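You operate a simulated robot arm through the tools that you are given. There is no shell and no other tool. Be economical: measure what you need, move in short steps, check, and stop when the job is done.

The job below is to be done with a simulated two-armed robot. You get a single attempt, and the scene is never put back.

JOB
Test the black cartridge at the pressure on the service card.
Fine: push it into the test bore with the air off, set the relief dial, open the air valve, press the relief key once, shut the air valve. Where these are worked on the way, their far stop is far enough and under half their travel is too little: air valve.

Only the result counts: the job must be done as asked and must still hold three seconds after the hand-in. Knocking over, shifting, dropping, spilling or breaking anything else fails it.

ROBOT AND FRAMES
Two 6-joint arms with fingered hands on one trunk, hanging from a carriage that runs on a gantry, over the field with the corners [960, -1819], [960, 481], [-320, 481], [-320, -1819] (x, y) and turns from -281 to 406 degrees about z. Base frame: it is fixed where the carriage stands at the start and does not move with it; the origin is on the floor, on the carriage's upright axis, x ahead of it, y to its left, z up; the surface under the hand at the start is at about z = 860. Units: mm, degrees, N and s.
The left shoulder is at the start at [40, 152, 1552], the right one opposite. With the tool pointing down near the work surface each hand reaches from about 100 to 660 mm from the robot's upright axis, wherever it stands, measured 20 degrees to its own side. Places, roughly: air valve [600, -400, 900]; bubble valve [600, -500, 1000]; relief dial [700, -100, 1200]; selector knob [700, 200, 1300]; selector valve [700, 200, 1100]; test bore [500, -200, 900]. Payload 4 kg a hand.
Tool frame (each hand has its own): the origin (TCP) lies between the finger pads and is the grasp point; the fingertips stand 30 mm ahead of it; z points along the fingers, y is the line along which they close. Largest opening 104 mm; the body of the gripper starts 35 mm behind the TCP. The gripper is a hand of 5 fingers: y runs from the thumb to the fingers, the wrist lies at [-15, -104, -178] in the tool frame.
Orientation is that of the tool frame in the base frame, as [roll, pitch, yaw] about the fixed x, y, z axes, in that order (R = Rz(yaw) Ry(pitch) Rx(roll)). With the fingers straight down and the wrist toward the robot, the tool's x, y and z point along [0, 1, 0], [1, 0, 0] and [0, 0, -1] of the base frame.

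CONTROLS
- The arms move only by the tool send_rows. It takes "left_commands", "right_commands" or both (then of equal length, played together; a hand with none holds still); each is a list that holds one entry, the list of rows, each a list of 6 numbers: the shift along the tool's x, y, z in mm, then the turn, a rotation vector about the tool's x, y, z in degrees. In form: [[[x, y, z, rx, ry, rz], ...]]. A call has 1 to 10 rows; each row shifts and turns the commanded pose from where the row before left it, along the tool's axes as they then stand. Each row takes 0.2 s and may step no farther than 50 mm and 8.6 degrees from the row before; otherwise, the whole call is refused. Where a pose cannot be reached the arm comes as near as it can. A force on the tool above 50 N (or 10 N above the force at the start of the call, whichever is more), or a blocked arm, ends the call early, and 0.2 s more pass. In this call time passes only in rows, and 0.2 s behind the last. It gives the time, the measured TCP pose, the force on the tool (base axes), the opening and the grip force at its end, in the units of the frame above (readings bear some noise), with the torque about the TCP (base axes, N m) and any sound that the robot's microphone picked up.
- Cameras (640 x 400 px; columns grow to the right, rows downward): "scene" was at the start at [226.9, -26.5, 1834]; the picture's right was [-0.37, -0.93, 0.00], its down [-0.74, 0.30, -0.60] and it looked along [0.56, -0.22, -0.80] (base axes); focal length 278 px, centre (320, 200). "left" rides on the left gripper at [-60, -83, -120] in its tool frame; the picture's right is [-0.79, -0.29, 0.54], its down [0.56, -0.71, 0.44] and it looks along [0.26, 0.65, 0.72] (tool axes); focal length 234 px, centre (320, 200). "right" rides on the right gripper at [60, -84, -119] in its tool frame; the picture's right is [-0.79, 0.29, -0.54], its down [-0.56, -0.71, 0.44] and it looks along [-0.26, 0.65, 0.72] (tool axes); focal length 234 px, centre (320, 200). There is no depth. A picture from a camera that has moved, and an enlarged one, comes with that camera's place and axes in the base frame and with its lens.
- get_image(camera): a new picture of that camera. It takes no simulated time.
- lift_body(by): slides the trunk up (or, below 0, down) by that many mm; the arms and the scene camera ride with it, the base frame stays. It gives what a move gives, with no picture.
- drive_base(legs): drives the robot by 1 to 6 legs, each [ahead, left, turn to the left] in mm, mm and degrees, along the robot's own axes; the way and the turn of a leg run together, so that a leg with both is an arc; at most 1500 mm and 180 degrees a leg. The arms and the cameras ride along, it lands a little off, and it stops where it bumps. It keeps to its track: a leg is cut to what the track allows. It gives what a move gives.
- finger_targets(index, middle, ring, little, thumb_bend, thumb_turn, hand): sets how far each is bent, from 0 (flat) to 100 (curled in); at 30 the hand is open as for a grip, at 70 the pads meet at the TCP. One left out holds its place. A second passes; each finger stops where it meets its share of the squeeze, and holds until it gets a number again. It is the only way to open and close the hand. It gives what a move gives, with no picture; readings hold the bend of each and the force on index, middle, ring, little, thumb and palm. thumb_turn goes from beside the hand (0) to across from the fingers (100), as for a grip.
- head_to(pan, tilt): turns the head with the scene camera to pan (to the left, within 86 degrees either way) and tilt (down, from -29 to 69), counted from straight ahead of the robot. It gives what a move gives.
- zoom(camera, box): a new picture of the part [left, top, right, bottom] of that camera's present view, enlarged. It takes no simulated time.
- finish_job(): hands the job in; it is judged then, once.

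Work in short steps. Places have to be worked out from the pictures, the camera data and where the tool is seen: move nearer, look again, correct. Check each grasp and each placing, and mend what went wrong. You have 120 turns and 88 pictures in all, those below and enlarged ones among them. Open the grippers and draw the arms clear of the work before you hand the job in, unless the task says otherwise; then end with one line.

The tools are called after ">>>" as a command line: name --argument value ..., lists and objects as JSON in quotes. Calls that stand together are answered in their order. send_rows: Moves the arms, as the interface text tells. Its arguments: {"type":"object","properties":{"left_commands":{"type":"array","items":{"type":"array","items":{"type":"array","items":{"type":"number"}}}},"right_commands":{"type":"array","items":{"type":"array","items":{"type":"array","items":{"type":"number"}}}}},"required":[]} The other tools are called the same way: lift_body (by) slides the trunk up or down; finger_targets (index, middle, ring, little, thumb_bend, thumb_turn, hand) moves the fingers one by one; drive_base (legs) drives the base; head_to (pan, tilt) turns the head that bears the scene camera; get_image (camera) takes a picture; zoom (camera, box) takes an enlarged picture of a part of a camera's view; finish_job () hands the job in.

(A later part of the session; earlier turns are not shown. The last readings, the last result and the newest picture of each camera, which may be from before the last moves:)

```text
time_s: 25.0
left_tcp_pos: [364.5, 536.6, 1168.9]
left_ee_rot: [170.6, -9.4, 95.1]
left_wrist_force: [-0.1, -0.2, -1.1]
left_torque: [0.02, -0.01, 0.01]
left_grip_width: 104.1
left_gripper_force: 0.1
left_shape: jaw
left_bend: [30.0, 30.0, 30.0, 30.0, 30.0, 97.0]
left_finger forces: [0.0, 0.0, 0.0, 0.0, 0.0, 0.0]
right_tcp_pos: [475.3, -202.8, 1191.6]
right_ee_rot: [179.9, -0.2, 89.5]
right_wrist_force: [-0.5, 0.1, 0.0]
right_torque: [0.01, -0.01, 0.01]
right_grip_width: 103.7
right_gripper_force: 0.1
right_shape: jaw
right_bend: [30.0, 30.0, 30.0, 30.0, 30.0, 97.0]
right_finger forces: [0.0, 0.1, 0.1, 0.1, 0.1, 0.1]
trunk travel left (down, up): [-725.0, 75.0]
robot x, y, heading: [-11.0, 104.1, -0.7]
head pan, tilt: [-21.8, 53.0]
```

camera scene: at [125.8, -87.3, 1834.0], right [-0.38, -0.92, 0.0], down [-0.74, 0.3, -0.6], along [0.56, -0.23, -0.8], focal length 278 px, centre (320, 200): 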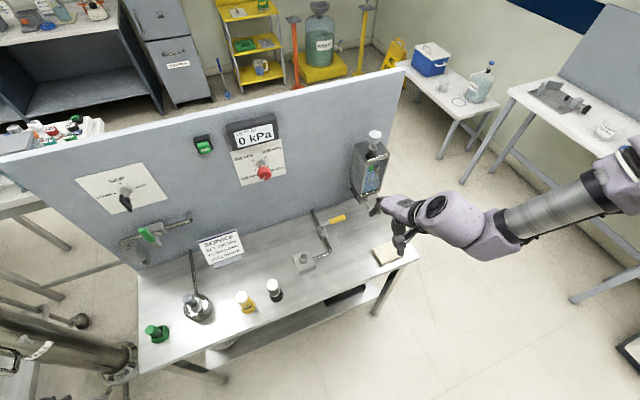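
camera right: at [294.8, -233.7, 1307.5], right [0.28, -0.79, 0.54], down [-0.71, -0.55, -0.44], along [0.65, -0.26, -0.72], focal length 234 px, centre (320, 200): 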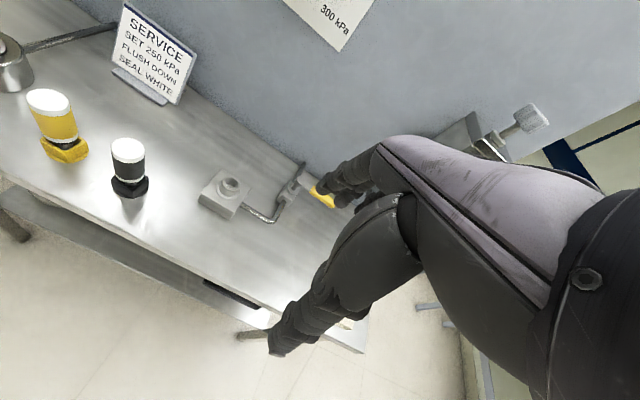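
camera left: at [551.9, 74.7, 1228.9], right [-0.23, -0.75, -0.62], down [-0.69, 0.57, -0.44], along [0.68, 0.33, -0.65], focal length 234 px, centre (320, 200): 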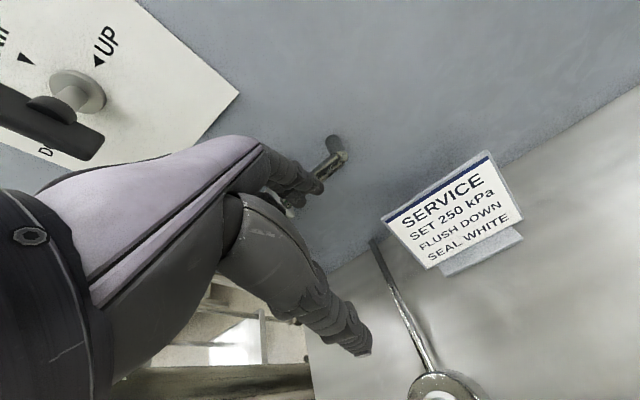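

Works. Continue left to y≈-72 and down to z≈1090.

>>> send_rows --right_commands '[[[30, 0, 10, 0, 0, 0], [30, 0, 15, 0, 0, 0], [30, 0, 20, 0, 0, 0], [30, 0, 25, 0, 0, 0], [10, 0, 30, 0, 0, 0]]]'

>>> get_image --camera "right"

>>> get_image --camera "scene"

```text
time_s: 26.2
left_tcp_pos: [364.4, 537.3, 1169.2]
left_ee_rot: [170.6, -9.2, 95.1]
left_wrist_force: [0.0, 0.1, 0.0]
left_torque: [0.0, -0.02, 0.01]
left_grip_width: 104.0
left_gripper_force: 0.0
left_shape: jaw
left_bend: [30.0, 30.0, 30.0, 30.0, 30.0, 97.0]
left_finger forces: [0.0, 0.0, 0.1, 0.0, 0.0, 0.0]
right_tcp_pos: [439.7, -165.9, 1176.1]
right_ee_rot: [179.8, 0.0, 89.5]
right_wrist_force: [0.1, 0.5, -0.1]
right_torque: [0.01, 0.01, -0.04]
right_grip_width: 103.9
right_gripper_force: 0.0
right_shape: jaw
right_bend: [30.0, 30.0, 30.0, 30.0, 30.0, 97.0]
right_finger forces: [0.0, 0.0, 0.1, 0.0, 0.0, 0.1]
right hand out of reach, approached as far as the arm can: row 1, 2, 3, 4, 5
trunk travel left (down, up): [-725.0, 75.0]
robot x, y, heading: [-10.9, 103.4, -0.2]
head pan, tilt: [-21.8, 53.0]
```

```text
63 pictures are left
camera right: at [354.6, -106.2, 1293.9], right [0.28, -0.79, 0.54], down [-0.71, -0.55, -0.44], along [0.65, -0.26, -0.72], focal length 234 px, centre (320, 200)
```

right: 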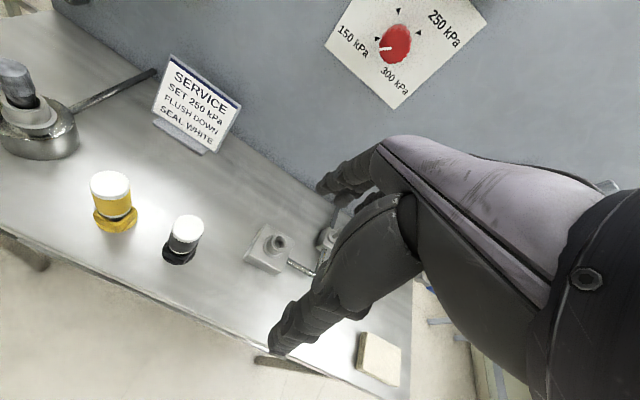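

```text
62 pictures are left
camera scene: at [217.6, 76.3, 1834.0], right [-0.38, -0.92, 0.0], down [-0.74, 0.3, -0.6], along [0.56, -0.23, -0.8], focal length 278 px, centre (320, 200)
```

scene: 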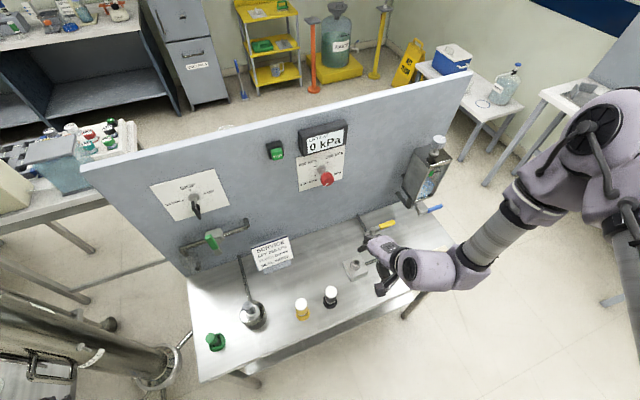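

Inboard reach shrinks at this height. Shifting the base left with the hand is easiest; first I check the surroundings of the left arm.

>>> head_to --pan 45 --tilt 45

>>> get_image --camera "scene"

```text
time_s: 27.6
left_tcp_pos: [365.1, 537.4, 1168.7]
left_ee_rot: [170.6, -9.3, 95.2]
left_wrist_force: [-0.4, -0.3, -0.1]
left_torque: [-0.03, 0.01, 0.03]
left_grip_width: 103.6
left_gripper_force: 0.1
left_shape: jaw
left_bend: [30.0, 30.0, 30.0, 30.0, 30.0, 97.0]
left_finger forces: [0.0, 0.1, 0.1, 0.0, 0.0, 0.0]
right_tcp_pos: [439.9, -165.4, 1175.6]
right_ee_rot: [180.0, 0.0, 89.4]
right_wrist_force: [1.2, -0.5, 0.2]
right_torque: [0.0, 0.01, -0.02]
right_grip_width: 103.6
right_gripper_force: 0.3
right_shape: jaw
right_bend: [30.0, 30.0, 30.0, 30.0, 30.0, 97.0]
right_finger forces: [0.0, 0.0, 0.1, 0.1, 0.1, 0.0]
trunk travel left (down, up): [-725.0, 75.0]
robot x, y, heading: [-8.8, 106.1, -0.6]
head pan, tilt: [45.0, 45.0]
```

```text
61 pictures are left
camera scene: at [207.1, 161.4, 1844.8], right [0.7, -0.71, 0.0], down [-0.51, -0.49, -0.71], along [0.5, 0.49, -0.71], focal length 278 px, centre (320, 200)
```

scene: 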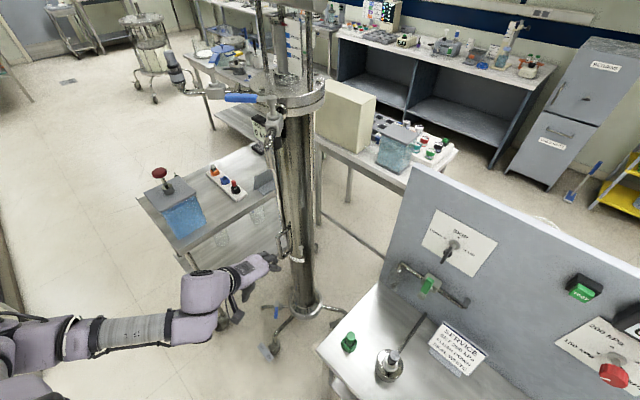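

There's a chrome column near [690,780]; the left hand keeps clear of it with a 95 mm shift. I drive left 95, ahead 35, so the right hand is over the cartridge.

>>> drive_base --legs '[[35, 95, 0]]'

>>> head_to --pan -35 --tilt 50

>>> send_rows --right_commands '[[[0, 0, 20, 0, 0, 0], [0, 0, 30, 0, 0, 0], [0, 0, 30, 0, 0, 0]]]'

>>> get_image --camera "right"

>>> get_image --camera "scene"

```text
time_s: 28.7
left_tcp_pos: [399.0, 633.8, 1168.5]
left_ee_rot: [170.5, -9.4, 95.2]
left_wrist_force: [0.0, 0.1, 0.0]
left_torque: [0.03, -0.01, 0.01]
left_grip_width: 103.7
left_gripper_force: 0.0
left_shape: jaw
left_bend: [30.0, 30.0, 30.0, 30.0, 30.0, 97.0]
left_finger forces: [0.0, 0.0, 0.1, 0.0, 0.1, 0.0]
right_tcp_pos: [473.9, -67.8, 1176.1]
right_ee_rot: [179.9, -0.1, 89.7]
right_wrist_force: [-0.3, 0.4, 0.6]
right_torque: [0.0, -0.03, -0.01]
right_grip_width: 103.8
right_gripper_force: 0.0
right_shape: jaw
right_bend: [30.0, 30.0, 30.0, 30.0, 30.0, 97.0]
right_finger forces: [0.0, 0.0, 0.1, 0.0, 0.1, 0.0]
trunk travel left (down, up): [-725.0, 75.0]
robot x, y, heading: [26.2, 204.8, -0.4]
head pan, tilt: [45.0, 45.0]
```

```text
time_s: 30.3
left_tcp_pos: [399.2, 634.7, 1168.7]
left_ee_rot: [170.7, -9.3, 95.3]
left_wrist_force: [-0.6, 0.1, 0.7]
left_torque: [-0.03, 0.0, -0.04]
left_grip_width: 103.8
left_gripper_force: 0.1
left_shape: jaw
left_bend: [30.0, 30.0, 30.0, 30.0, 30.0, 97.0]
left_finger forces: [0.1, 0.0, 0.1, 0.0, 0.0, 0.0]
right_tcp_pos: [473.7, -68.7, 1174.4]
right_ee_rot: [179.8, -0.1, 89.6]
right_wrist_force: [0.0, 0.3, 0.3]
right_torque: [-0.02, 0.0, 0.03]
right_grip_width: 103.5
right_gripper_force: 0.0
right_shape: jaw
right_bend: [30.0, 30.0, 30.0, 30.0, 30.0, 97.0]
right_finger forces: [0.0, 0.0, 0.0, 0.0, 0.0, 0.1]
trunk travel left (down, up): [-725.0, 75.0]
robot x, y, heading: [26.1, 203.7, -0.6]
head pan, tilt: [-35.0, 50.0]
```

```text
time_s: 31.1
left_tcp_pos: [398.6, 634.8, 1169.2]
left_ee_rot: [170.5, -9.2, 95.3]
left_wrist_force: [0.4, 0.4, 0.7]
left_torque: [-0.01, 0.0, -0.04]
left_grip_width: 104.0
left_gripper_force: 0.0
left_shape: jaw
left_bend: [30.0, 30.0, 30.0, 30.0, 30.0, 97.0]
left_finger forces: [0.0, 0.0, 0.1, 0.0, 0.0, 0.1]
right_tcp_pos: [478.2, -72.9, 1174.1]
right_ee_rot: [179.9, 0.0, 89.6]
right_wrist_force: [-0.2, 0.5, -0.2]
right_torque: [-0.01, -0.04, -0.02]
right_grip_width: 103.8
right_gripper_force: 0.1
right_shape: jaw
right_bend: [30.0, 30.0, 30.0, 30.0, 30.0, 97.0]
right_finger forces: [0.1, 0.1, 0.0, 0.0, 0.1, 0.1]
right hand out of reach, approached as far as the arm can: row 1, 2, 3
trunk travel left (down, up): [-725.0, 75.0]
robot x, y, heading: [25.7, 204.8, -0.2]
head pan, tilt: [-35.0, 50.0]
```

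```text
60 pictures are left
camera right: at [394.2, -14.5, 1292.9], right [0.28, -0.79, 0.54], down [-0.71, -0.55, -0.44], along [0.65, -0.26, -0.72], focal length 234 px, centre (320, 200)
```

right: 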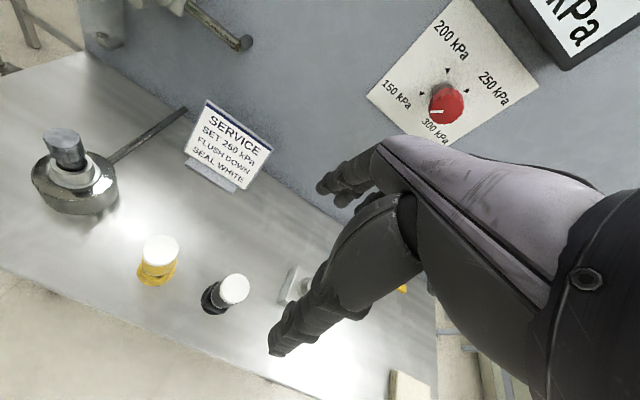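

```text
59 pictures are left
camera scene: at [246.9, 156.8, 1837.9], right [-0.58, -0.81, 0.0], down [-0.62, 0.44, -0.64], along [0.52, -0.37, -0.77], focal length 278 px, centre (320, 200)
```

scene: 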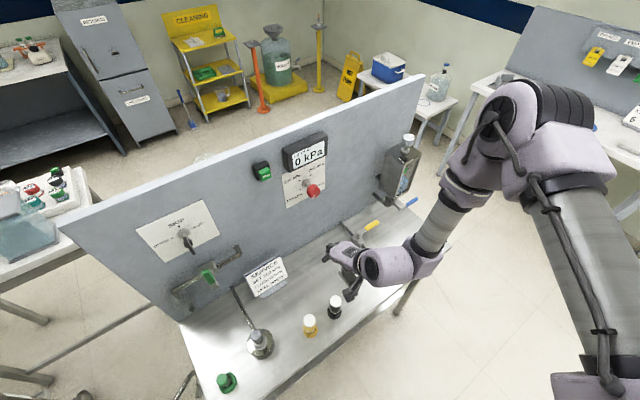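

Going down is also refused: the forearm comes in from the right (+y direction) so the hand's yaw is near a wrist limit. The cartridge is round, so I turn the hand about its vertical axis toward the forearm direction.

>>> send_rows --right_commands '[[[0, 0, 0, 0, 0, -8], [0, 0, 0, 0, 0, -8], [0, 0, 0, 0, 0, -8], [0, 0, 0, 0, 0, -8], [0, 0, 0, 0, 0, -8], [0, 0, 20, 0, 0, 0]]]'

```text
time_s: 32.5
left_tcp_pos: [399.3, 634.1, 1167.3]
left_ee_rot: [170.6, -9.2, 95.2]
left_wrist_force: [-0.5, -0.7, 0.0]
left_torque: [-0.02, 0.01, 0.02]
left_grip_width: 104.0
left_gripper_force: 0.1
left_shape: jaw
left_bend: [30.0, 30.0, 30.0, 30.0, 30.0, 97.0]
left_finger forces: [0.0, 0.0, 0.0, 0.0, 0.0, 0.1]
right_tcp_pos: [445.7, -45.9, 1164.5]
right_ee_rot: [179.9, 0.4, 129.5]
right_wrist_force: [0.3, 0.2, 0.0]
right_torque: [-0.01, -0.01, 0.02]
right_grip_width: 103.7
right_gripper_force: 0.1
right_shape: jaw
right_bend: [30.0, 30.0, 30.0, 30.0, 30.0, 97.0]
right_finger forces: [0.1, 0.0, 0.0, 0.0, 0.0, 0.0]
right hand out of reach, approached as far as the arm can: row 4, 5, 6
trunk travel left (down, up): [-725.0, 75.0]
robot x, y, heading: [25.4, 203.9, -0.6]
head pan, tilt: [-35.0, 50.0]
```

Still limited; it seems to be the inboard limit in this arm posture. I'll turn the hand back, move it outboard where it was free, then test lowering there.

>>> send_rows --right_commands '[[[-30, 0, 0, 0, 0, 8], [-30, 10, 0, 0, 0, 8], [-30, 10, 0, 0, 0, 8], [-30, 10, 0, 0, 0, 8], [-30, 10, 0, 0, 0, 8], [0, 20, 0, 0, 0, 0], [0, 20, 0, 0, 0, 0]]]'

>>> send_rows --right_commands '[[[0, 0, 20, 0, 0, 0], [0, 0, 30, 0, 0, 0], [0, 0, 30, 0, 0, 0]]]'

```text
time_s: 34.1
left_tcp_pos: [398.4, 634.2, 1167.4]
left_ee_rot: [170.6, -9.3, 95.2]
left_wrist_force: [0.3, 0.1, 0.2]
left_torque: [0.0, -0.01, 0.04]
left_grip_width: 104.1
left_gripper_force: 0.2
left_shape: jaw
left_bend: [30.0, 30.0, 30.0, 30.0, 30.0, 97.0]
left_finger forces: [0.0, 0.1, 0.0, 0.0, 0.0, 0.0]
right_tcp_pos: [567.1, -168.9, 1177.0]
right_ee_rot: [180.0, 0.0, 89.5]
right_wrist_force: [-0.5, 0.3, -0.8]
right_torque: [0.01, 0.03, 0.0]
right_grip_width: 103.8
right_gripper_force: 0.1
right_shape: jaw
right_bend: [30.0, 30.0, 30.0, 30.0, 30.0, 97.0]
right_finger forces: [0.0, 0.0, 0.0, 0.0, 0.0, 0.1]
right hand out of reach, approached as far as the arm can: row 4, 6, 7
trunk travel left (down, up): [-725.0, 75.0]
robot x, y, heading: [26.3, 202.1, -0.3]
head pan, tilt: [-35.0, 50.0]
```

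```text
time_s: 34.9
left_tcp_pos: [399.0, 634.8, 1168.2]
left_ee_rot: [170.7, -9.2, 95.1]
left_wrist_force: [0.6, -0.9, -0.4]
left_torque: [0.0, -0.02, 0.0]
left_grip_width: 104.0
left_gripper_force: 0.1
left_shape: jaw
left_bend: [30.0, 30.0, 30.0, 30.0, 30.0, 97.0]
left_finger forces: [0.0, 0.0, 0.1, 0.0, 0.0, 0.0]
right_tcp_pos: [547.5, -172.8, 1171.5]
right_ee_rot: [-180.0, -0.1, 89.6]
right_wrist_force: [-0.7, -0.5, -0.4]
right_torque: [0.01, -0.01, 0.01]
right_grip_width: 103.7
right_gripper_force: 0.0
right_shape: jaw
right_bend: [30.0, 30.0, 30.0, 30.0, 30.0, 97.0]
right_finger forces: [0.0, 0.0, 0.0, 0.0, 0.0, 0.0]
right hand out of reach, approached as far as the arm can: row 1, 2, 3
trunk travel left (down, up): [-725.0, 75.0]
robot x, y, heading: [28.8, 205.3, -0.1]
head pan, tilt: [-35.0, 50.0]
```

This posture has a floor at z≈1170 relative to the trunk, so I'll use the trunk lift for height. First drive so the hand stands over the cartridge.

>>> drive_base --legs '[[-73, 101, 0]]'

>>> lift_body --by -90

>>> get_image --camera "right"

>>> get_image --camera "scene"

```text
time_s: 36.1
left_tcp_pos: [327.9, 735.1, 1168.3]
left_ee_rot: [170.6, -9.2, 95.2]
left_wrist_force: [-0.5, -0.4, 0.0]
left_torque: [0.02, -0.02, -0.02]
left_grip_width: 103.8
left_gripper_force: 0.0
left_shape: jaw
left_bend: [30.0, 30.0, 30.0, 30.0, 30.0, 97.0]
left_finger forces: [0.0, 0.0, 0.1, 0.1, 0.0, 0.0]
right_tcp_pos: [477.2, -72.4, 1171.1]
right_ee_rot: [179.9, -0.1, 89.7]
right_wrist_force: [-0.5, 0.4, 0.0]
right_torque: [0.0, -0.01, -0.02]
right_grip_width: 103.8
right_gripper_force: 0.2
right_shape: jaw
right_bend: [30.0, 30.0, 30.0, 30.0, 30.0, 97.0]
right_finger forces: [0.1, 0.1, 0.1, 0.0, 0.0, 0.0]
trunk travel left (down, up): [-725.0, 75.0]
robot x, y, heading: [-46.9, 303.7, -0.4]
head pan, tilt: [-35.0, 50.0]
```

```text
time_s: 37.4
left_tcp_pos: [327.4, 734.0, 1078.3]
left_ee_rot: [170.6, -9.2, 95.2]
left_wrist_force: [0.2, 1.2, -0.4]
left_torque: [-0.03, 0.0, 0.03]
left_grip_width: 103.7
left_gripper_force: 0.0
left_shape: jaw
left_bend: [30.0, 30.0, 30.0, 30.0, 30.0, 97.0]
left_finger forces: [0.1, 0.0, 0.1, 0.0, 0.1, 0.0]
right_tcp_pos: [476.3, -72.2, 1082.3]
right_ee_rot: [180.0, 0.1, 89.5]
right_wrist_force: [0.6, -0.3, 0.5]
right_torque: [0.01, 0.0, -0.02]
right_grip_width: 104.0
right_gripper_force: 0.1
right_shape: jaw
right_bend: [30.0, 30.0, 30.0, 30.0, 30.0, 97.0]
right_finger forces: [0.0, 0.0, 0.0, 0.1, 0.0, 0.0]
trunk travel left (down, up): [-635.0, 165.0]
robot x, y, heading: [-46.2, 301.7, -0.7]
head pan, tilt: [-35.0, 50.0]
```

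```text
58 pictures are left
camera right: at [392.2, -13.5, 1200.6], right [0.28, -0.79, 0.54], down [-0.71, -0.55, -0.44], along [0.65, -0.26, -0.72], focal length 234 px, centre (320, 200)
```

right: 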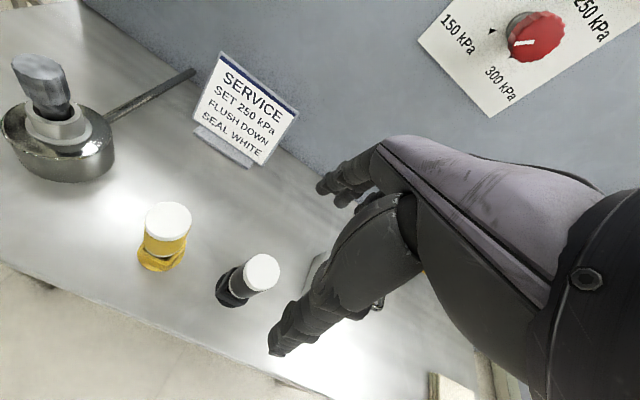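

```text
57 pictures are left
camera scene: at [175.3, 256.6, 1748.0], right [-0.58, -0.81, 0.0], down [-0.62, 0.44, -0.64], along [0.52, -0.37, -0.77], focal length 278 px, centre (320, 200)
```

scene: 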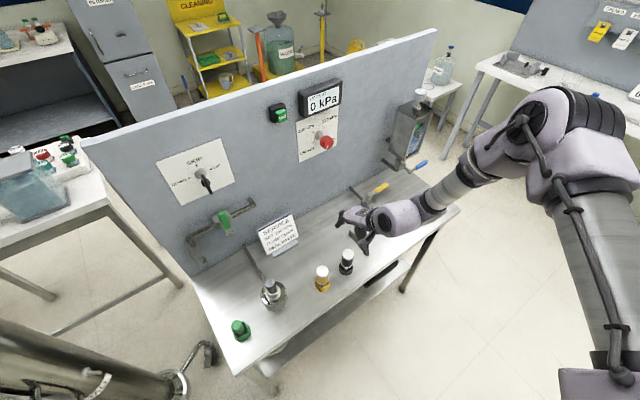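

The cap computes to ≈[478,-69]; the hand is at [476,-72]. Lower further and check centring just above the cap.

>>> lift_body --by -72

>>> get_image --camera "right"

>>> zoom --camera "scene" --box '[260, 160, 440, 290]'

```text
time_s: 38.5
left_tcp_pos: [327.1, 734.1, 1007.8]
left_ee_rot: [170.6, -9.1, 95.2]
left_wrist_force: [0.5, 0.4, 0.2]
left_torque: [-0.03, 0.0, -0.01]
left_grip_width: 103.8
left_gripper_force: 0.0
left_shape: jaw
left_bend: [30.0, 30.0, 30.0, 30.0, 30.0, 97.0]
left_finger forces: [0.0, 0.0, 0.0, 0.0, 0.1, 0.0]
right_tcp_pos: [476.0, -73.6, 1010.0]
right_ee_rot: [179.9, 0.0, 89.6]
right_wrist_force: [-0.4, -0.2, -0.5]
right_torque: [0.04, -0.01, 0.0]
right_grip_width: 103.7
right_gripper_force: 0.0
right_shape: jaw
right_bend: [30.0, 30.0, 30.0, 30.0, 30.0, 97.0]
right_finger forces: [0.0, 0.0, 0.0, 0.1, 0.0, 0.0]
trunk travel left (down, up): [-563.0, 237.0]
robot x, y, heading: [-45.0, 299.1, -0.4]
head pan, tilt: [-35.0, 50.0]
```

```text
56 pictures are left
camera right: at [392.2, -13.5, 1128.6], right [0.28, -0.79, 0.54], down [-0.71, -0.55, -0.44], along [0.65, -0.26, -0.72], focal length 234 px, centre (320, 200)
```

right: 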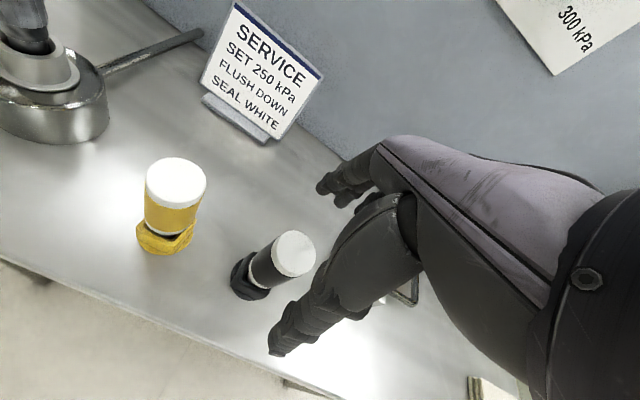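

```text
3.08 times, centred on (350, 225) of scene
camera zoom: at [175.3, 256.6, 1676.0], right [-0.58, -0.81, 0.0], down [-0.62, 0.44, -0.64], along [0.52, -0.37, -0.77], focal length 857 px, centre (228, 123)
```

zoom: 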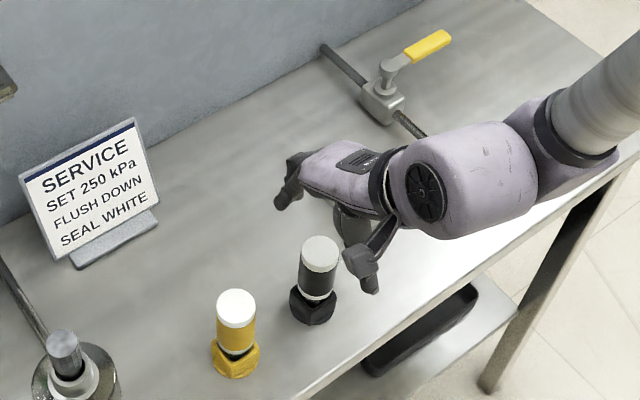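

Alignment is within ~5 mm. I nudge +y 4 and lower 70 so the TCP is at z≈940 around the body.

>>> send_rows --right_commands '[[[4, 2, 0, 0, 0, 0]]]'

>>> lift_body --by -68

>>> zoom --camera "scene" --box '[260, 130, 420, 250]'

>>> get_image --camera "right"

```text
time_s: 38.9
left_tcp_pos: [327.7, 734.0, 1007.1]
left_ee_rot: [170.6, -9.2, 95.2]
left_wrist_force: [-0.5, 1.1, -0.4]
left_torque: [-0.02, -0.01, 0.0]
left_grip_width: 104.0
left_gripper_force: 0.0
left_shape: jaw
left_bend: [30.0, 30.0, 30.0, 30.0, 30.0, 97.0]
left_finger forces: [0.0, 0.1, 0.1, 0.0, 0.0, 0.0]
right_tcp_pos: [477.9, -68.6, 1010.4]
right_ee_rot: [179.9, -0.1, 89.5]
right_wrist_force: [0.9, -0.1, 0.5]
right_torque: [-0.01, -0.01, -0.03]
right_grip_width: 103.7
right_gripper_force: 0.0
right_shape: jaw
right_bend: [30.0, 30.0, 30.0, 30.0, 30.0, 97.0]
right_finger forces: [0.0, 0.0, 0.0, 0.0, 0.0, 0.0]
trunk travel left (down, up): [-563.0, 237.0]
robot x, y, heading: [-46.2, 299.9, -0.4]
head pan, tilt: [-35.0, 50.0]
```

```text
time_s: 39.9
left_tcp_pos: [329.0, 734.7, 938.4]
left_ee_rot: [170.6, -9.2, 95.2]
left_wrist_force: [0.3, 0.4, -0.2]
left_torque: [-0.02, -0.02, 0.01]
left_grip_width: 103.9
left_gripper_force: 0.0
left_shape: jaw
left_bend: [30.0, 30.0, 30.0, 30.0, 30.0, 97.0]
left_finger forces: [0.0, 0.0, 0.0, 0.0, 0.0, 0.1]
right_tcp_pos: [478.3, -69.9, 944.1]
right_ee_rot: [179.8, 0.1, 89.6]
right_wrist_force: [-0.7, -1.0, -0.3]
right_torque: [-0.03, -0.05, -0.02]
right_grip_width: 103.6
right_gripper_force: 0.0
right_shape: jaw
right_bend: [30.0, 30.0, 30.0, 30.0, 30.0, 97.0]
right_finger forces: [0.0, 0.1, 0.1, 0.0, 0.0, 0.0]
trunk travel left (down, up): [-495.0, 305.0]
robot x, y, heading: [-45.8, 300.8, -0.6]
head pan, tilt: [-35.0, 50.0]
```

```text
3.33 times, centred on (340, 190) of scene
camera zoom: at [175.3, 256.6, 1608.0], right [-0.58, -0.81, 0.0], down [-0.62, 0.44, -0.64], along [0.52, -0.37, -0.77], focal length 928 px, centre (253, 233)
```

zoom: 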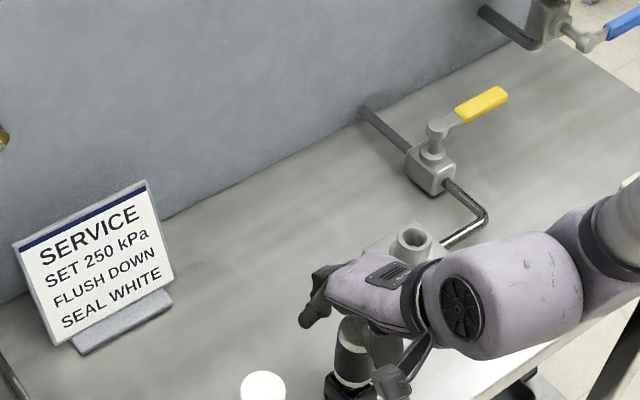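

```text
53 pictures are left
camera right: at [394.0, -9.5, 1061.4], right [0.28, -0.79, 0.54], down [-0.71, -0.55, -0.44], along [0.65, -0.26, -0.72], focal length 234 px, centre (320, 200)
```

right: 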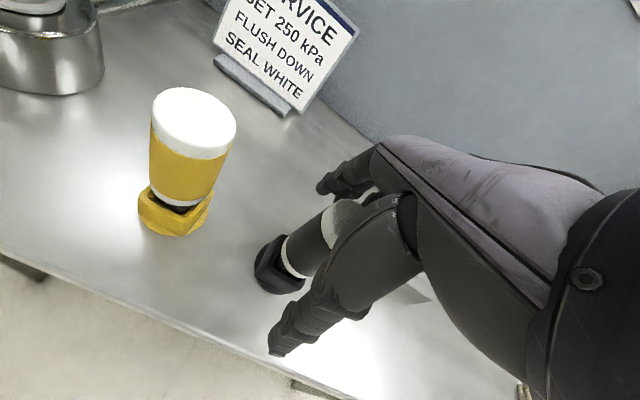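

The cartridge body sits between thumb and fingers. Close the hand.

>>> finger_targets --hand "right" --index 70 --middle 70 --ring 70 --little 70 --thumb_bend 70

>>> get_image --camera "right"

```text
time_s: 40.9
left_tcp_pos: [327.7, 734.3, 938.7]
left_ee_rot: [170.6, -9.2, 95.3]
left_wrist_force: [-0.4, -0.6, -0.5]
left_torque: [-0.01, 0.0, 0.03]
left_grip_width: 104.0
left_gripper_force: 0.1
left_shape: jaw
left_bend: [30.0, 30.0, 30.0, 30.0, 30.0, 97.0]
left_finger forces: [0.0, 0.1, 0.1, 0.0, 0.0, 0.0]
right_tcp_pos: [478.3, -69.5, 943.3]
right_ee_rot: [179.9, -0.1, 89.6]
right_wrist_force: [0.2, -0.5, -0.3]
right_torque: [-0.01, -0.02, 0.03]
right_grip_width: 28.1
right_gripper_force: 11.3
right_shape: fingers
right_bend: [61.0, 64.0, 70.0, 70.0, 59.0, 96.0]
right_finger forces: [5.6, 6.2, 0.0, 0.0, 10.9, 0.1]
trunk travel left (down, up): [-495.0, 305.0]
robot x, y, heading: [-42.3, 299.7, -0.7]
head pan, tilt: [-35.0, 50.0]
```

```text
52 pictures are left
camera right: at [394.0, -9.5, 1061.3], right [0.28, -0.79, 0.54], down [-0.71, -0.55, -0.44], along [0.65, -0.26, -0.72], focal length 234 px, centre (320, 200)
```

right: 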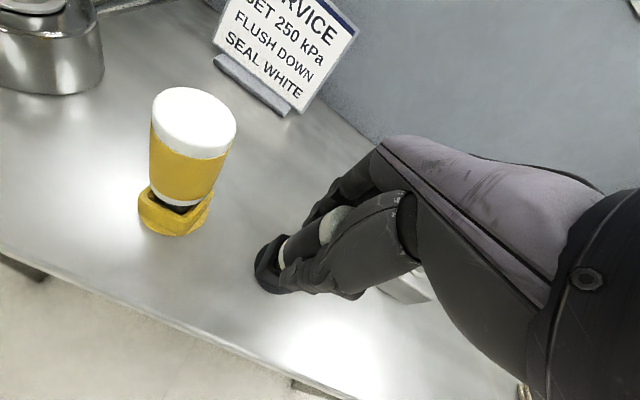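

Held by index, middle and thumb at 11 N. I lift 40 mm and check that the cartridge follows and the hex foot stays or not.

>>> lift_body --by 60

>>> get_image --camera "right"

>>> zoom --camera "scene" --box '[270, 150, 430, 270]'

```text
time_s: 41.9
left_tcp_pos: [326.1, 733.5, 998.9]
left_ee_rot: [170.6, -9.2, 95.2]
left_wrist_force: [-0.1, -0.2, 0.9]
left_torque: [0.04, -0.01, 0.01]
left_grip_width: 104.2
left_gripper_force: 0.0
left_shape: jaw
left_bend: [30.0, 30.0, 30.0, 30.0, 30.0, 97.0]
left_finger forces: [0.0, 0.1, 0.0, 0.0, 0.1, 0.0]
right_tcp_pos: [478.1, -68.4, 1002.6]
right_ee_rot: [179.9, -0.1, 89.5]
right_wrist_force: [0.4, 0.0, -0.2]
right_torque: [-0.03, -0.01, 0.0]
right_grip_width: 28.3
right_gripper_force: 11.4
right_shape: fingers
right_bend: [61.0, 64.0, 70.0, 70.0, 59.0, 96.0]
right_finger forces: [5.6, 5.9, 0.1, 0.0, 11.2, 0.0]
trunk travel left (down, up): [-555.0, 245.0]
robot x, y, heading: [-47.8, 299.2, -0.4]
head pan, tilt: [-35.0, 50.0]
```

```text
51 pictures are left
camera right: at [393.6, -9.4, 1121.2], right [0.28, -0.79, 0.54], down [-0.71, -0.55, -0.44], along [0.65, -0.26, -0.72], focal length 234 px, centre (320, 200)
```

right: 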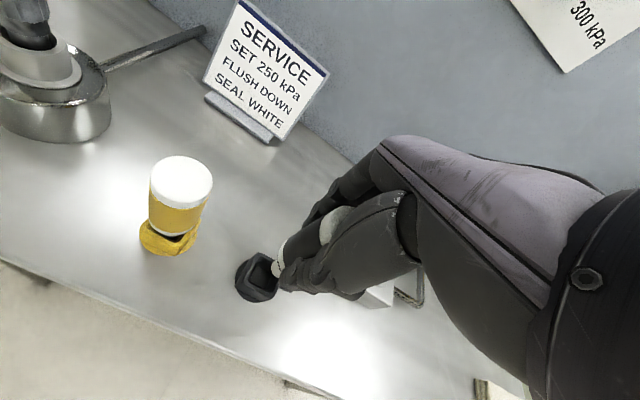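

```text
3.33 times, centred on (350, 210) of scene
camera zoom: at [175.2, 256.6, 1667.8], right [-0.58, -0.81, 0.0], down [-0.62, 0.44, -0.64], along [0.52, -0.37, -0.77], focal length 928 px, centre (220, 167)
```

zoom: 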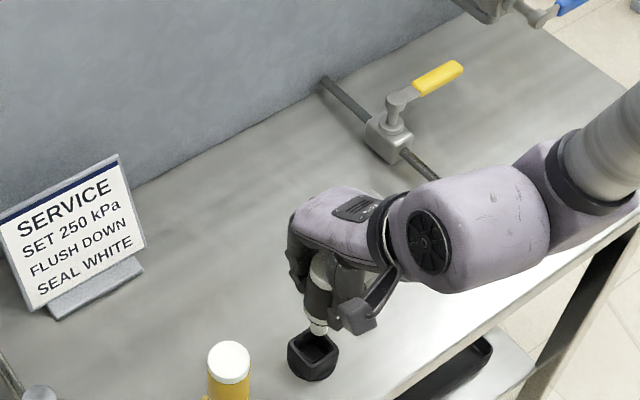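

The cartridge is up, its holder stayed. I raise 70 more, then drive so it stands over the bore.

>>> lift_body --by 70

>>> drive_base --legs '[[70, -130, 0]]'

>>> get_image --camera "right"

>>> get_image --camera "scene"

```text
time_s: 43.0
left_tcp_pos: [328.0, 733.4, 1068.2]
left_ee_rot: [170.6, -9.1, 95.2]
left_wrist_force: [-0.1, 1.0, 0.2]
left_torque: [0.0, 0.01, 0.02]
left_grip_width: 103.8
left_gripper_force: 0.1
left_shape: jaw
left_bend: [30.0, 30.0, 30.0, 30.0, 30.0, 97.0]
left_finger forces: [0.0, 0.0, 0.0, 0.0, 0.1, 0.0]
right_tcp_pos: [478.6, -69.2, 1073.8]
right_ee_rot: [180.0, -0.2, 89.6]
right_wrist_force: [-0.1, 0.0, -0.7]
right_torque: [0.01, -0.01, 0.0]
right_grip_width: 28.1
right_gripper_force: 11.1
right_shape: fingers
right_bend: [61.0, 64.0, 70.0, 70.0, 59.0, 96.0]
right_finger forces: [5.5, 5.9, 0.1, 0.1, 11.1, 0.0]
trunk travel left (down, up): [-625.0, 175.0]
robot x, y, heading: [-48.1, 303.2, -0.5]
head pan, tilt: [-35.0, 50.0]
```

```text
time_s: 44.4
left_tcp_pos: [395.7, 607.8, 1068.3]
left_ee_rot: [170.6, -9.3, 95.1]
left_wrist_force: [0.1, -0.9, 0.1]
left_torque: [-0.03, 0.01, 0.0]
left_grip_width: 103.9
left_gripper_force: 0.1
left_shape: jaw
left_bend: [30.0, 30.0, 30.0, 30.0, 30.0, 97.0]
left_finger forces: [0.1, 0.0, 0.0, 0.2, 0.0, 0.0]
right_tcp_pos: [547.0, -196.3, 1072.1]
right_ee_rot: [180.0, 0.0, 89.5]
right_wrist_force: [0.5, -0.6, 0.1]
right_torque: [0.02, 0.0, -0.02]
right_grip_width: 28.0
right_gripper_force: 11.5
right_shape: fingers
right_bend: [61.0, 64.0, 70.0, 70.0, 59.0, 96.0]
right_finger forces: [5.6, 5.8, 0.0, 0.0, 11.1, 0.1]
trunk travel left (down, up): [-625.0, 175.0]
robot x, y, heading: [23.3, 175.7, -0.4]
head pan, tilt: [-35.0, 50.0]
```

```text
49 pictures are left
camera right: at [462.6, -136.5, 1191.4], right [0.28, -0.79, 0.54], down [-0.71, -0.55, -0.44], along [0.65, -0.26, -0.72], focal length 234 px, centre (320, 200)
```

right: 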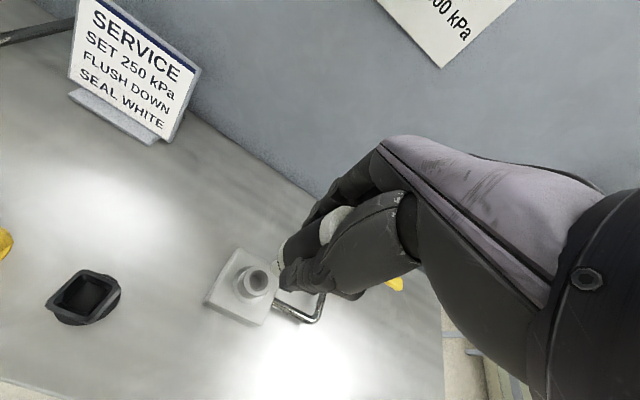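

```text
48 pictures are left
camera scene: at [244.2, 129.9, 1737.9], right [-0.58, -0.81, 0.0], down [-0.62, 0.44, -0.64], along [0.52, -0.37, -0.77], focal length 278 px, centre (320, 200)
```

scene: 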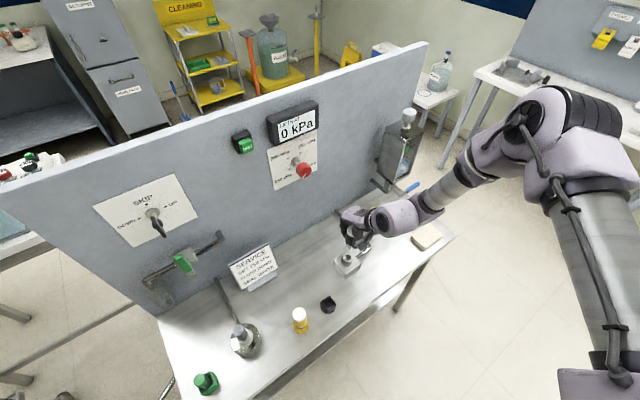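

Bore from this view: ≈[547,-196,931]. Now zoom to find the nose tip of the held cartridge.

>>> zoom --camera "right" --box '[200, 190, 360, 320]'

>>> zoom --camera "scene" --box '[310, 190, 420, 280]'

```text
3.08 times, centred on (280, 255) of right
camera zoom: at [462.6, -136.5, 1191.4], right [0.28, -0.79, 0.54], down [-0.71, -0.55, -0.44], along [0.65, -0.26, -0.72], focal length 720 px, centre (443, 31)
```

zoom: 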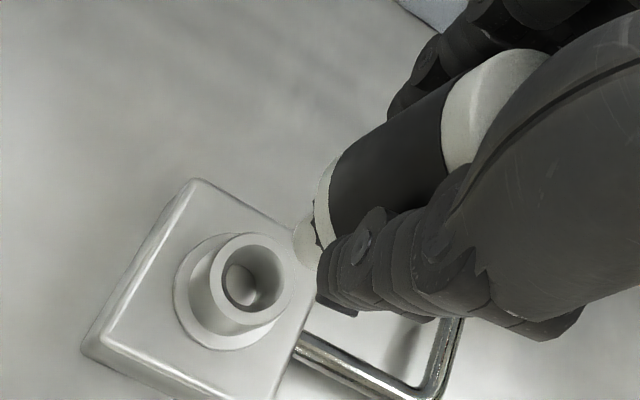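

```text
4.44 times, centred on (365, 235) of scene
camera zoom: at [244.2, 129.9, 1737.9], right [-0.58, -0.81, 0.0], down [-0.62, 0.44, -0.64], along [0.52, -0.37, -0.77], focal length 1237 px, centre (120, 44)
```

zoom: 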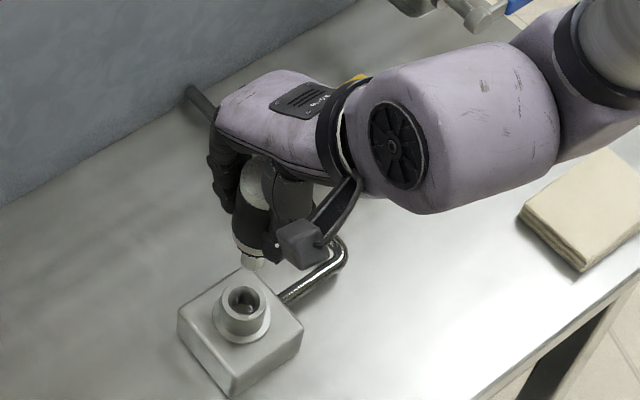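

Nose tip is ~60 mm below the TCP. I lower 62 mm so the tip is just above the mouth and compare in both views.

>>> lift_body --by -60

>>> zoom --camera "right" --box '[230, 170, 360, 280]'

>>> zoom --camera "scene" --box '[320, 175, 400, 240]'

```text
time_s: 45.4
left_tcp_pos: [396.3, 608.0, 1008.3]
left_ee_rot: [170.6, -9.3, 95.2]
left_wrist_force: [-0.9, -0.4, 0.1]
left_torque: [-0.04, 0.01, -0.02]
left_grip_width: 104.1
left_gripper_force: 0.2
left_shape: jaw
left_bend: [30.0, 30.0, 30.0, 30.0, 30.0, 97.0]
left_finger forces: [0.0, 0.0, 0.0, 0.1, 0.0, 0.0]
right_tcp_pos: [546.9, -196.5, 1012.2]
right_ee_rot: [179.9, -0.1, 89.5]
right_wrist_force: [-1.3, -0.1, -1.5]
right_torque: [0.04, 0.02, 0.0]
right_grip_width: 28.2
right_gripper_force: 11.4
right_shape: fingers
right_bend: [61.0, 64.0, 70.0, 70.0, 59.0, 96.0]
right_finger forces: [5.5, 5.9, 0.1, 0.1, 11.1, 0.0]
trunk travel left (down, up): [-565.0, 235.0]
robot x, y, heading: [24.0, 172.1, -0.5]
head pan, tilt: [-35.0, 50.0]
```

```text
3.64 times, centred on (295, 225) of right
camera zoom: at [462.5, -136.2, 1131.3], right [0.28, -0.79, 0.54], down [-0.71, -0.55, -0.44], along [0.65, -0.26, -0.72], focal length 852 px, centre (411, 109)
```

zoom: 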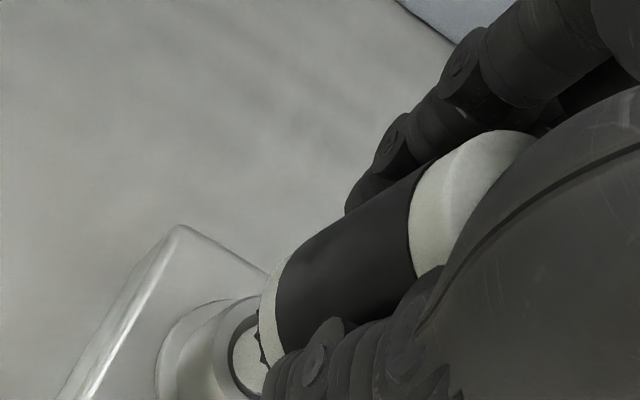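

```text
6.15 times, centred on (360, 208) of scene
camera zoom: at [244.2, 130.1, 1677.9], right [-0.58, -0.81, 0.0], down [-0.62, 0.44, -0.64], along [0.52, -0.37, -0.77], focal length 1713 px, centre (74, 154)
```

zoom: 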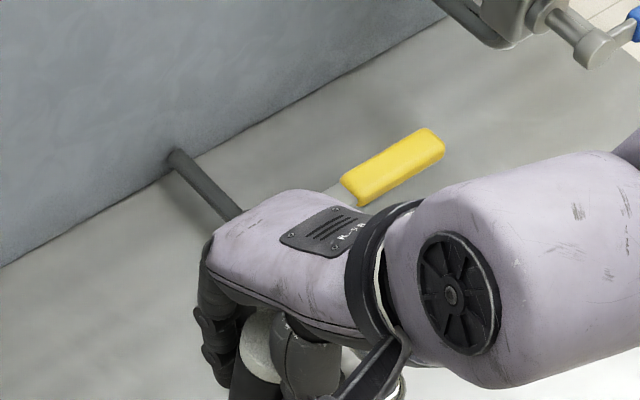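

Reframe both zooms lower.

>>> zoom --camera "right" --box '[250, 225, 346, 285]'

>>> zoom --camera "scene" --box '[310, 215, 390, 265]'

```text
6.67 times, centred on (298, 255) of right
camera zoom: at [462.5, -136.2, 1131.3], right [0.28, -0.79, 0.54], down [-0.71, -0.55, -0.44], along [0.65, -0.26, -0.72], focal length 1561 px, centre (467, -167)
```

zoom: 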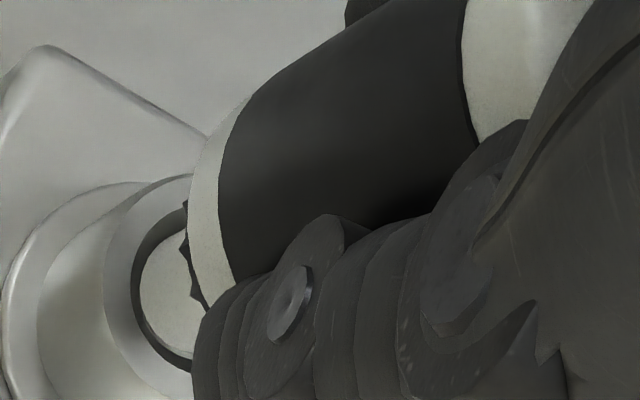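

```text
8.00 times, centred on (350, 240) of scene
camera zoom: at [244.2, 130.1, 1677.9], right [-0.58, -0.81, 0.0], down [-0.62, 0.44, -0.64], along [0.52, -0.37, -0.77], focal length 2227 px, centre (80, -120)
```

zoom: 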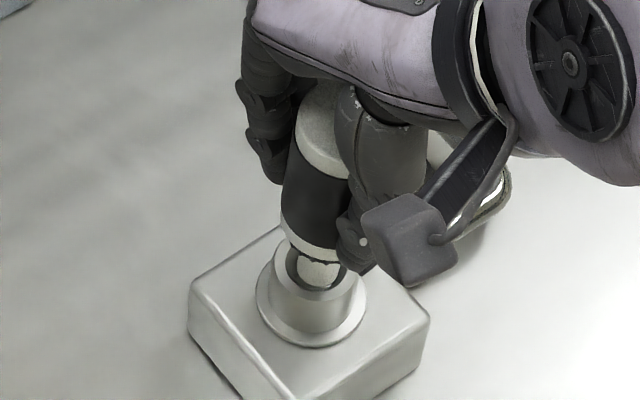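

The nose sits in the mouth with small gaps all round. I lower gently 10 mm and watch the force.

>>> lift_body --by -10

>>> zoom --camera "scene" --box '[310, 205, 390, 255]'

```text
time_s: 46.0
left_tcp_pos: [397.2, 607.6, 998.8]
left_ee_rot: [170.5, -9.2, 95.2]
left_wrist_force: [0.8, 0.4, -1.1]
left_torque: [0.0, 0.0, -0.01]
left_grip_width: 103.9
left_gripper_force: 0.1
left_shape: jaw
left_bend: [30.0, 30.0, 30.0, 30.0, 30.0, 97.0]
left_finger forces: [0.0, 0.0, 0.1, 0.1, 0.0, 0.1]
right_tcp_pos: [547.5, -195.7, 1002.8]
right_ee_rot: [179.9, 0.0, 89.5]
right_wrist_force: [1.3, 0.4, 0.8]
right_torque: [-0.03, -0.1, 0.0]
right_grip_width: 28.2
right_gripper_force: 12.3
right_shape: fingers
right_bend: [61.0, 64.0, 70.0, 70.0, 59.0, 96.0]
right_finger forces: [6.1, 6.9, 0.1, 0.1, 11.0, 0.0]
trunk travel left (down, up): [-555.0, 245.0]
robot x, y, heading: [23.4, 177.3, -0.1]
head pan, tilt: [-35.0, 50.0]
```

```text
8.00 times, centred on (350, 230) of scene
camera zoom: at [244.3, 130.1, 1667.9], right [-0.58, -0.81, 0.0], down [-0.62, 0.44, -0.64], along [0.52, -0.37, -0.77], focal length 2227 px, centre (80, -40)
```

zoom: 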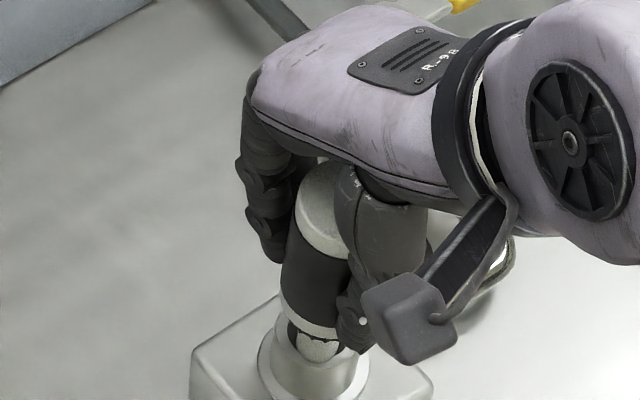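

Entering with about 1 N. Continue in steps.

>>> lift_body --by -8

>>> lift_body --by -6

>>> zoom --camera "scene" --box '[310, 195, 390, 245]'

```text
time_s: 46.5
left_tcp_pos: [397.1, 607.0, 990.5]
left_ee_rot: [170.6, -9.1, 95.2]
left_wrist_force: [-0.6, 0.0, 0.9]
left_torque: [0.03, -0.02, 0.01]
left_grip_width: 103.6
left_gripper_force: 0.0
left_shape: jaw
left_bend: [30.0, 30.0, 30.0, 30.0, 30.0, 97.0]
left_finger forces: [0.0, 0.0, 0.0, 0.0, 0.0, 0.0]
right_tcp_pos: [548.7, -196.0, 995.3]
right_ee_rot: [179.8, 0.0, 89.5]
right_wrist_force: [6.0, -1.9, -0.5]
right_torque: [-0.21, -0.46, 0.0]
right_grip_width: 28.3
right_gripper_force: 14.1
right_shape: fingers
right_bend: [61.0, 63.0, 70.0, 70.0, 60.0, 96.0]
right_finger forces: [7.4, 9.2, 0.1, 0.0, 10.1, 0.1]
trunk travel left (down, up): [-547.0, 253.0]
robot x, y, heading: [19.2, 176.3, -0.6]
head pan, tilt: [-35.0, 50.0]
```

```text
time_s: 47.1
left_tcp_pos: [397.4, 608.2, 985.2]
left_ee_rot: [170.6, -9.2, 95.2]
left_wrist_force: [0.0, -0.2, 1.1]
left_torque: [0.01, -0.01, -0.03]
left_grip_width: 103.7
left_gripper_force: 0.0
left_shape: jaw
left_bend: [30.0, 30.0, 30.0, 30.0, 30.0, 97.0]
left_finger forces: [0.0, 0.0, 0.0, 0.0, 0.0, 0.0]
right_tcp_pos: [547.8, -196.3, 989.3]
right_ee_rot: [179.8, 0.0, 89.5]
right_wrist_force: [7.2, -3.1, 1.3]
right_torque: [-0.17, -0.48, -0.05]
right_grip_width: 28.0
right_gripper_force: 13.2
right_shape: fingers
right_bend: [61.0, 63.0, 70.0, 70.0, 60.0, 96.0]
right_finger forces: [7.6, 9.8, 0.0, 0.1, 9.5, 0.0]
trunk travel left (down, up): [-541.0, 259.0]
robot x, y, heading: [23.9, 176.4, -0.4]
head pan, tilt: [-35.0, 50.0]
```

```text
8.00 times, centred on (350, 220) of scene
camera zoom: at [244.8, 129.8, 1654.1], right [-0.58, -0.81, 0.0], down [-0.62, 0.44, -0.64], along [0.52, -0.37, -0.77], focal length 2227 px, centre (80, 40)
```

zoom: 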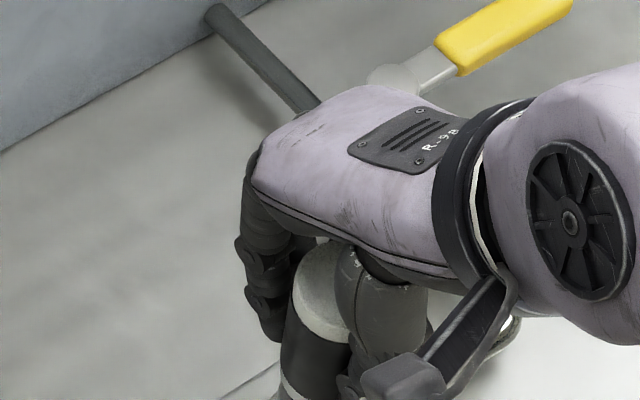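

The bore pushes the tool +x/-y; I comply 3 mm +x and 1.5 mm -y.

>>> send_rows --right_commands '[[[-1.5, 3, 0, 0, 0, 0]]]'

>>> lift_body --by -6

>>> zoom --camera "scene" --box '[310, 205, 390, 255]'

```text
time_s: 47.5
left_tcp_pos: [397.0, 607.4, 984.0]
left_ee_rot: [170.5, -9.2, 95.1]
left_wrist_force: [0.4, 0.1, -0.2]
left_torque: [-0.05, 0.02, -0.04]
left_grip_width: 103.8
left_gripper_force: 0.1
left_shape: jaw
left_bend: [30.0, 30.0, 30.0, 30.0, 30.0, 97.0]
left_finger forces: [0.0, 0.1, 0.0, 0.1, 0.1, 0.0]
right_tcp_pos: [549.8, -196.8, 988.6]
right_ee_rot: [180.0, -0.1, 89.5]
right_wrist_force: [3.9, -0.5, -0.2]
right_torque: [-0.09, -0.26, -0.01]
right_grip_width: 27.9
right_gripper_force: 12.4
right_shape: fingers
right_bend: [61.0, 63.0, 70.0, 70.0, 60.0, 96.0]
right_finger forces: [6.6, 7.6, 0.0, 0.0, 10.0, 0.1]
trunk travel left (down, up): [-541.0, 259.0]
robot x, y, heading: [22.3, 177.4, -0.4]
head pan, tilt: [-35.0, 50.0]
```

```text
time_s: 48.0
left_tcp_pos: [397.5, 607.7, 978.4]
left_ee_rot: [170.5, -9.2, 95.2]
left_wrist_force: [0.5, 0.4, -0.2]
left_torque: [0.02, 0.02, -0.02]
left_grip_width: 103.9
left_gripper_force: 0.0
left_shape: jaw
left_bend: [30.0, 30.0, 30.0, 30.0, 30.0, 97.0]
left_finger forces: [0.0, 0.0, 0.0, 0.1, 0.0, 0.1]
right_tcp_pos: [549.7, -198.0, 984.2]
right_ee_rot: [180.0, -0.1, 89.5]
right_wrist_force: [1.6, -1.0, 1.2]
right_torque: [-0.09, -0.23, 0.01]
right_grip_width: 27.9
right_gripper_force: 12.4
right_shape: fingers
right_bend: [61.0, 63.0, 70.0, 70.0, 60.0, 96.0]
right_finger forces: [6.5, 7.8, 0.0, 0.1, 10.2, 0.0]
trunk travel left (down, up): [-535.0, 265.0]
robot x, y, heading: [26.1, 173.7, -0.1]
head pan, tilt: [-35.0, 50.0]
```

```text
8.00 times, centred on (350, 230) of scene
camera zoom: at [244.5, 129.9, 1648.0], right [-0.58, -0.81, 0.0], down [-0.62, 0.44, -0.64], along [0.52, -0.37, -0.77], focal length 2227 px, centre (80, -40)
```

zoom: 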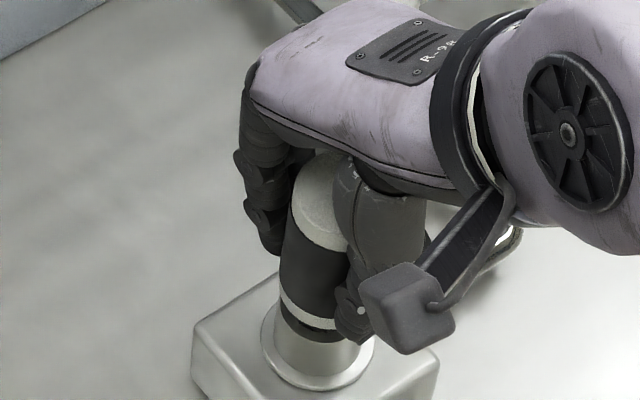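

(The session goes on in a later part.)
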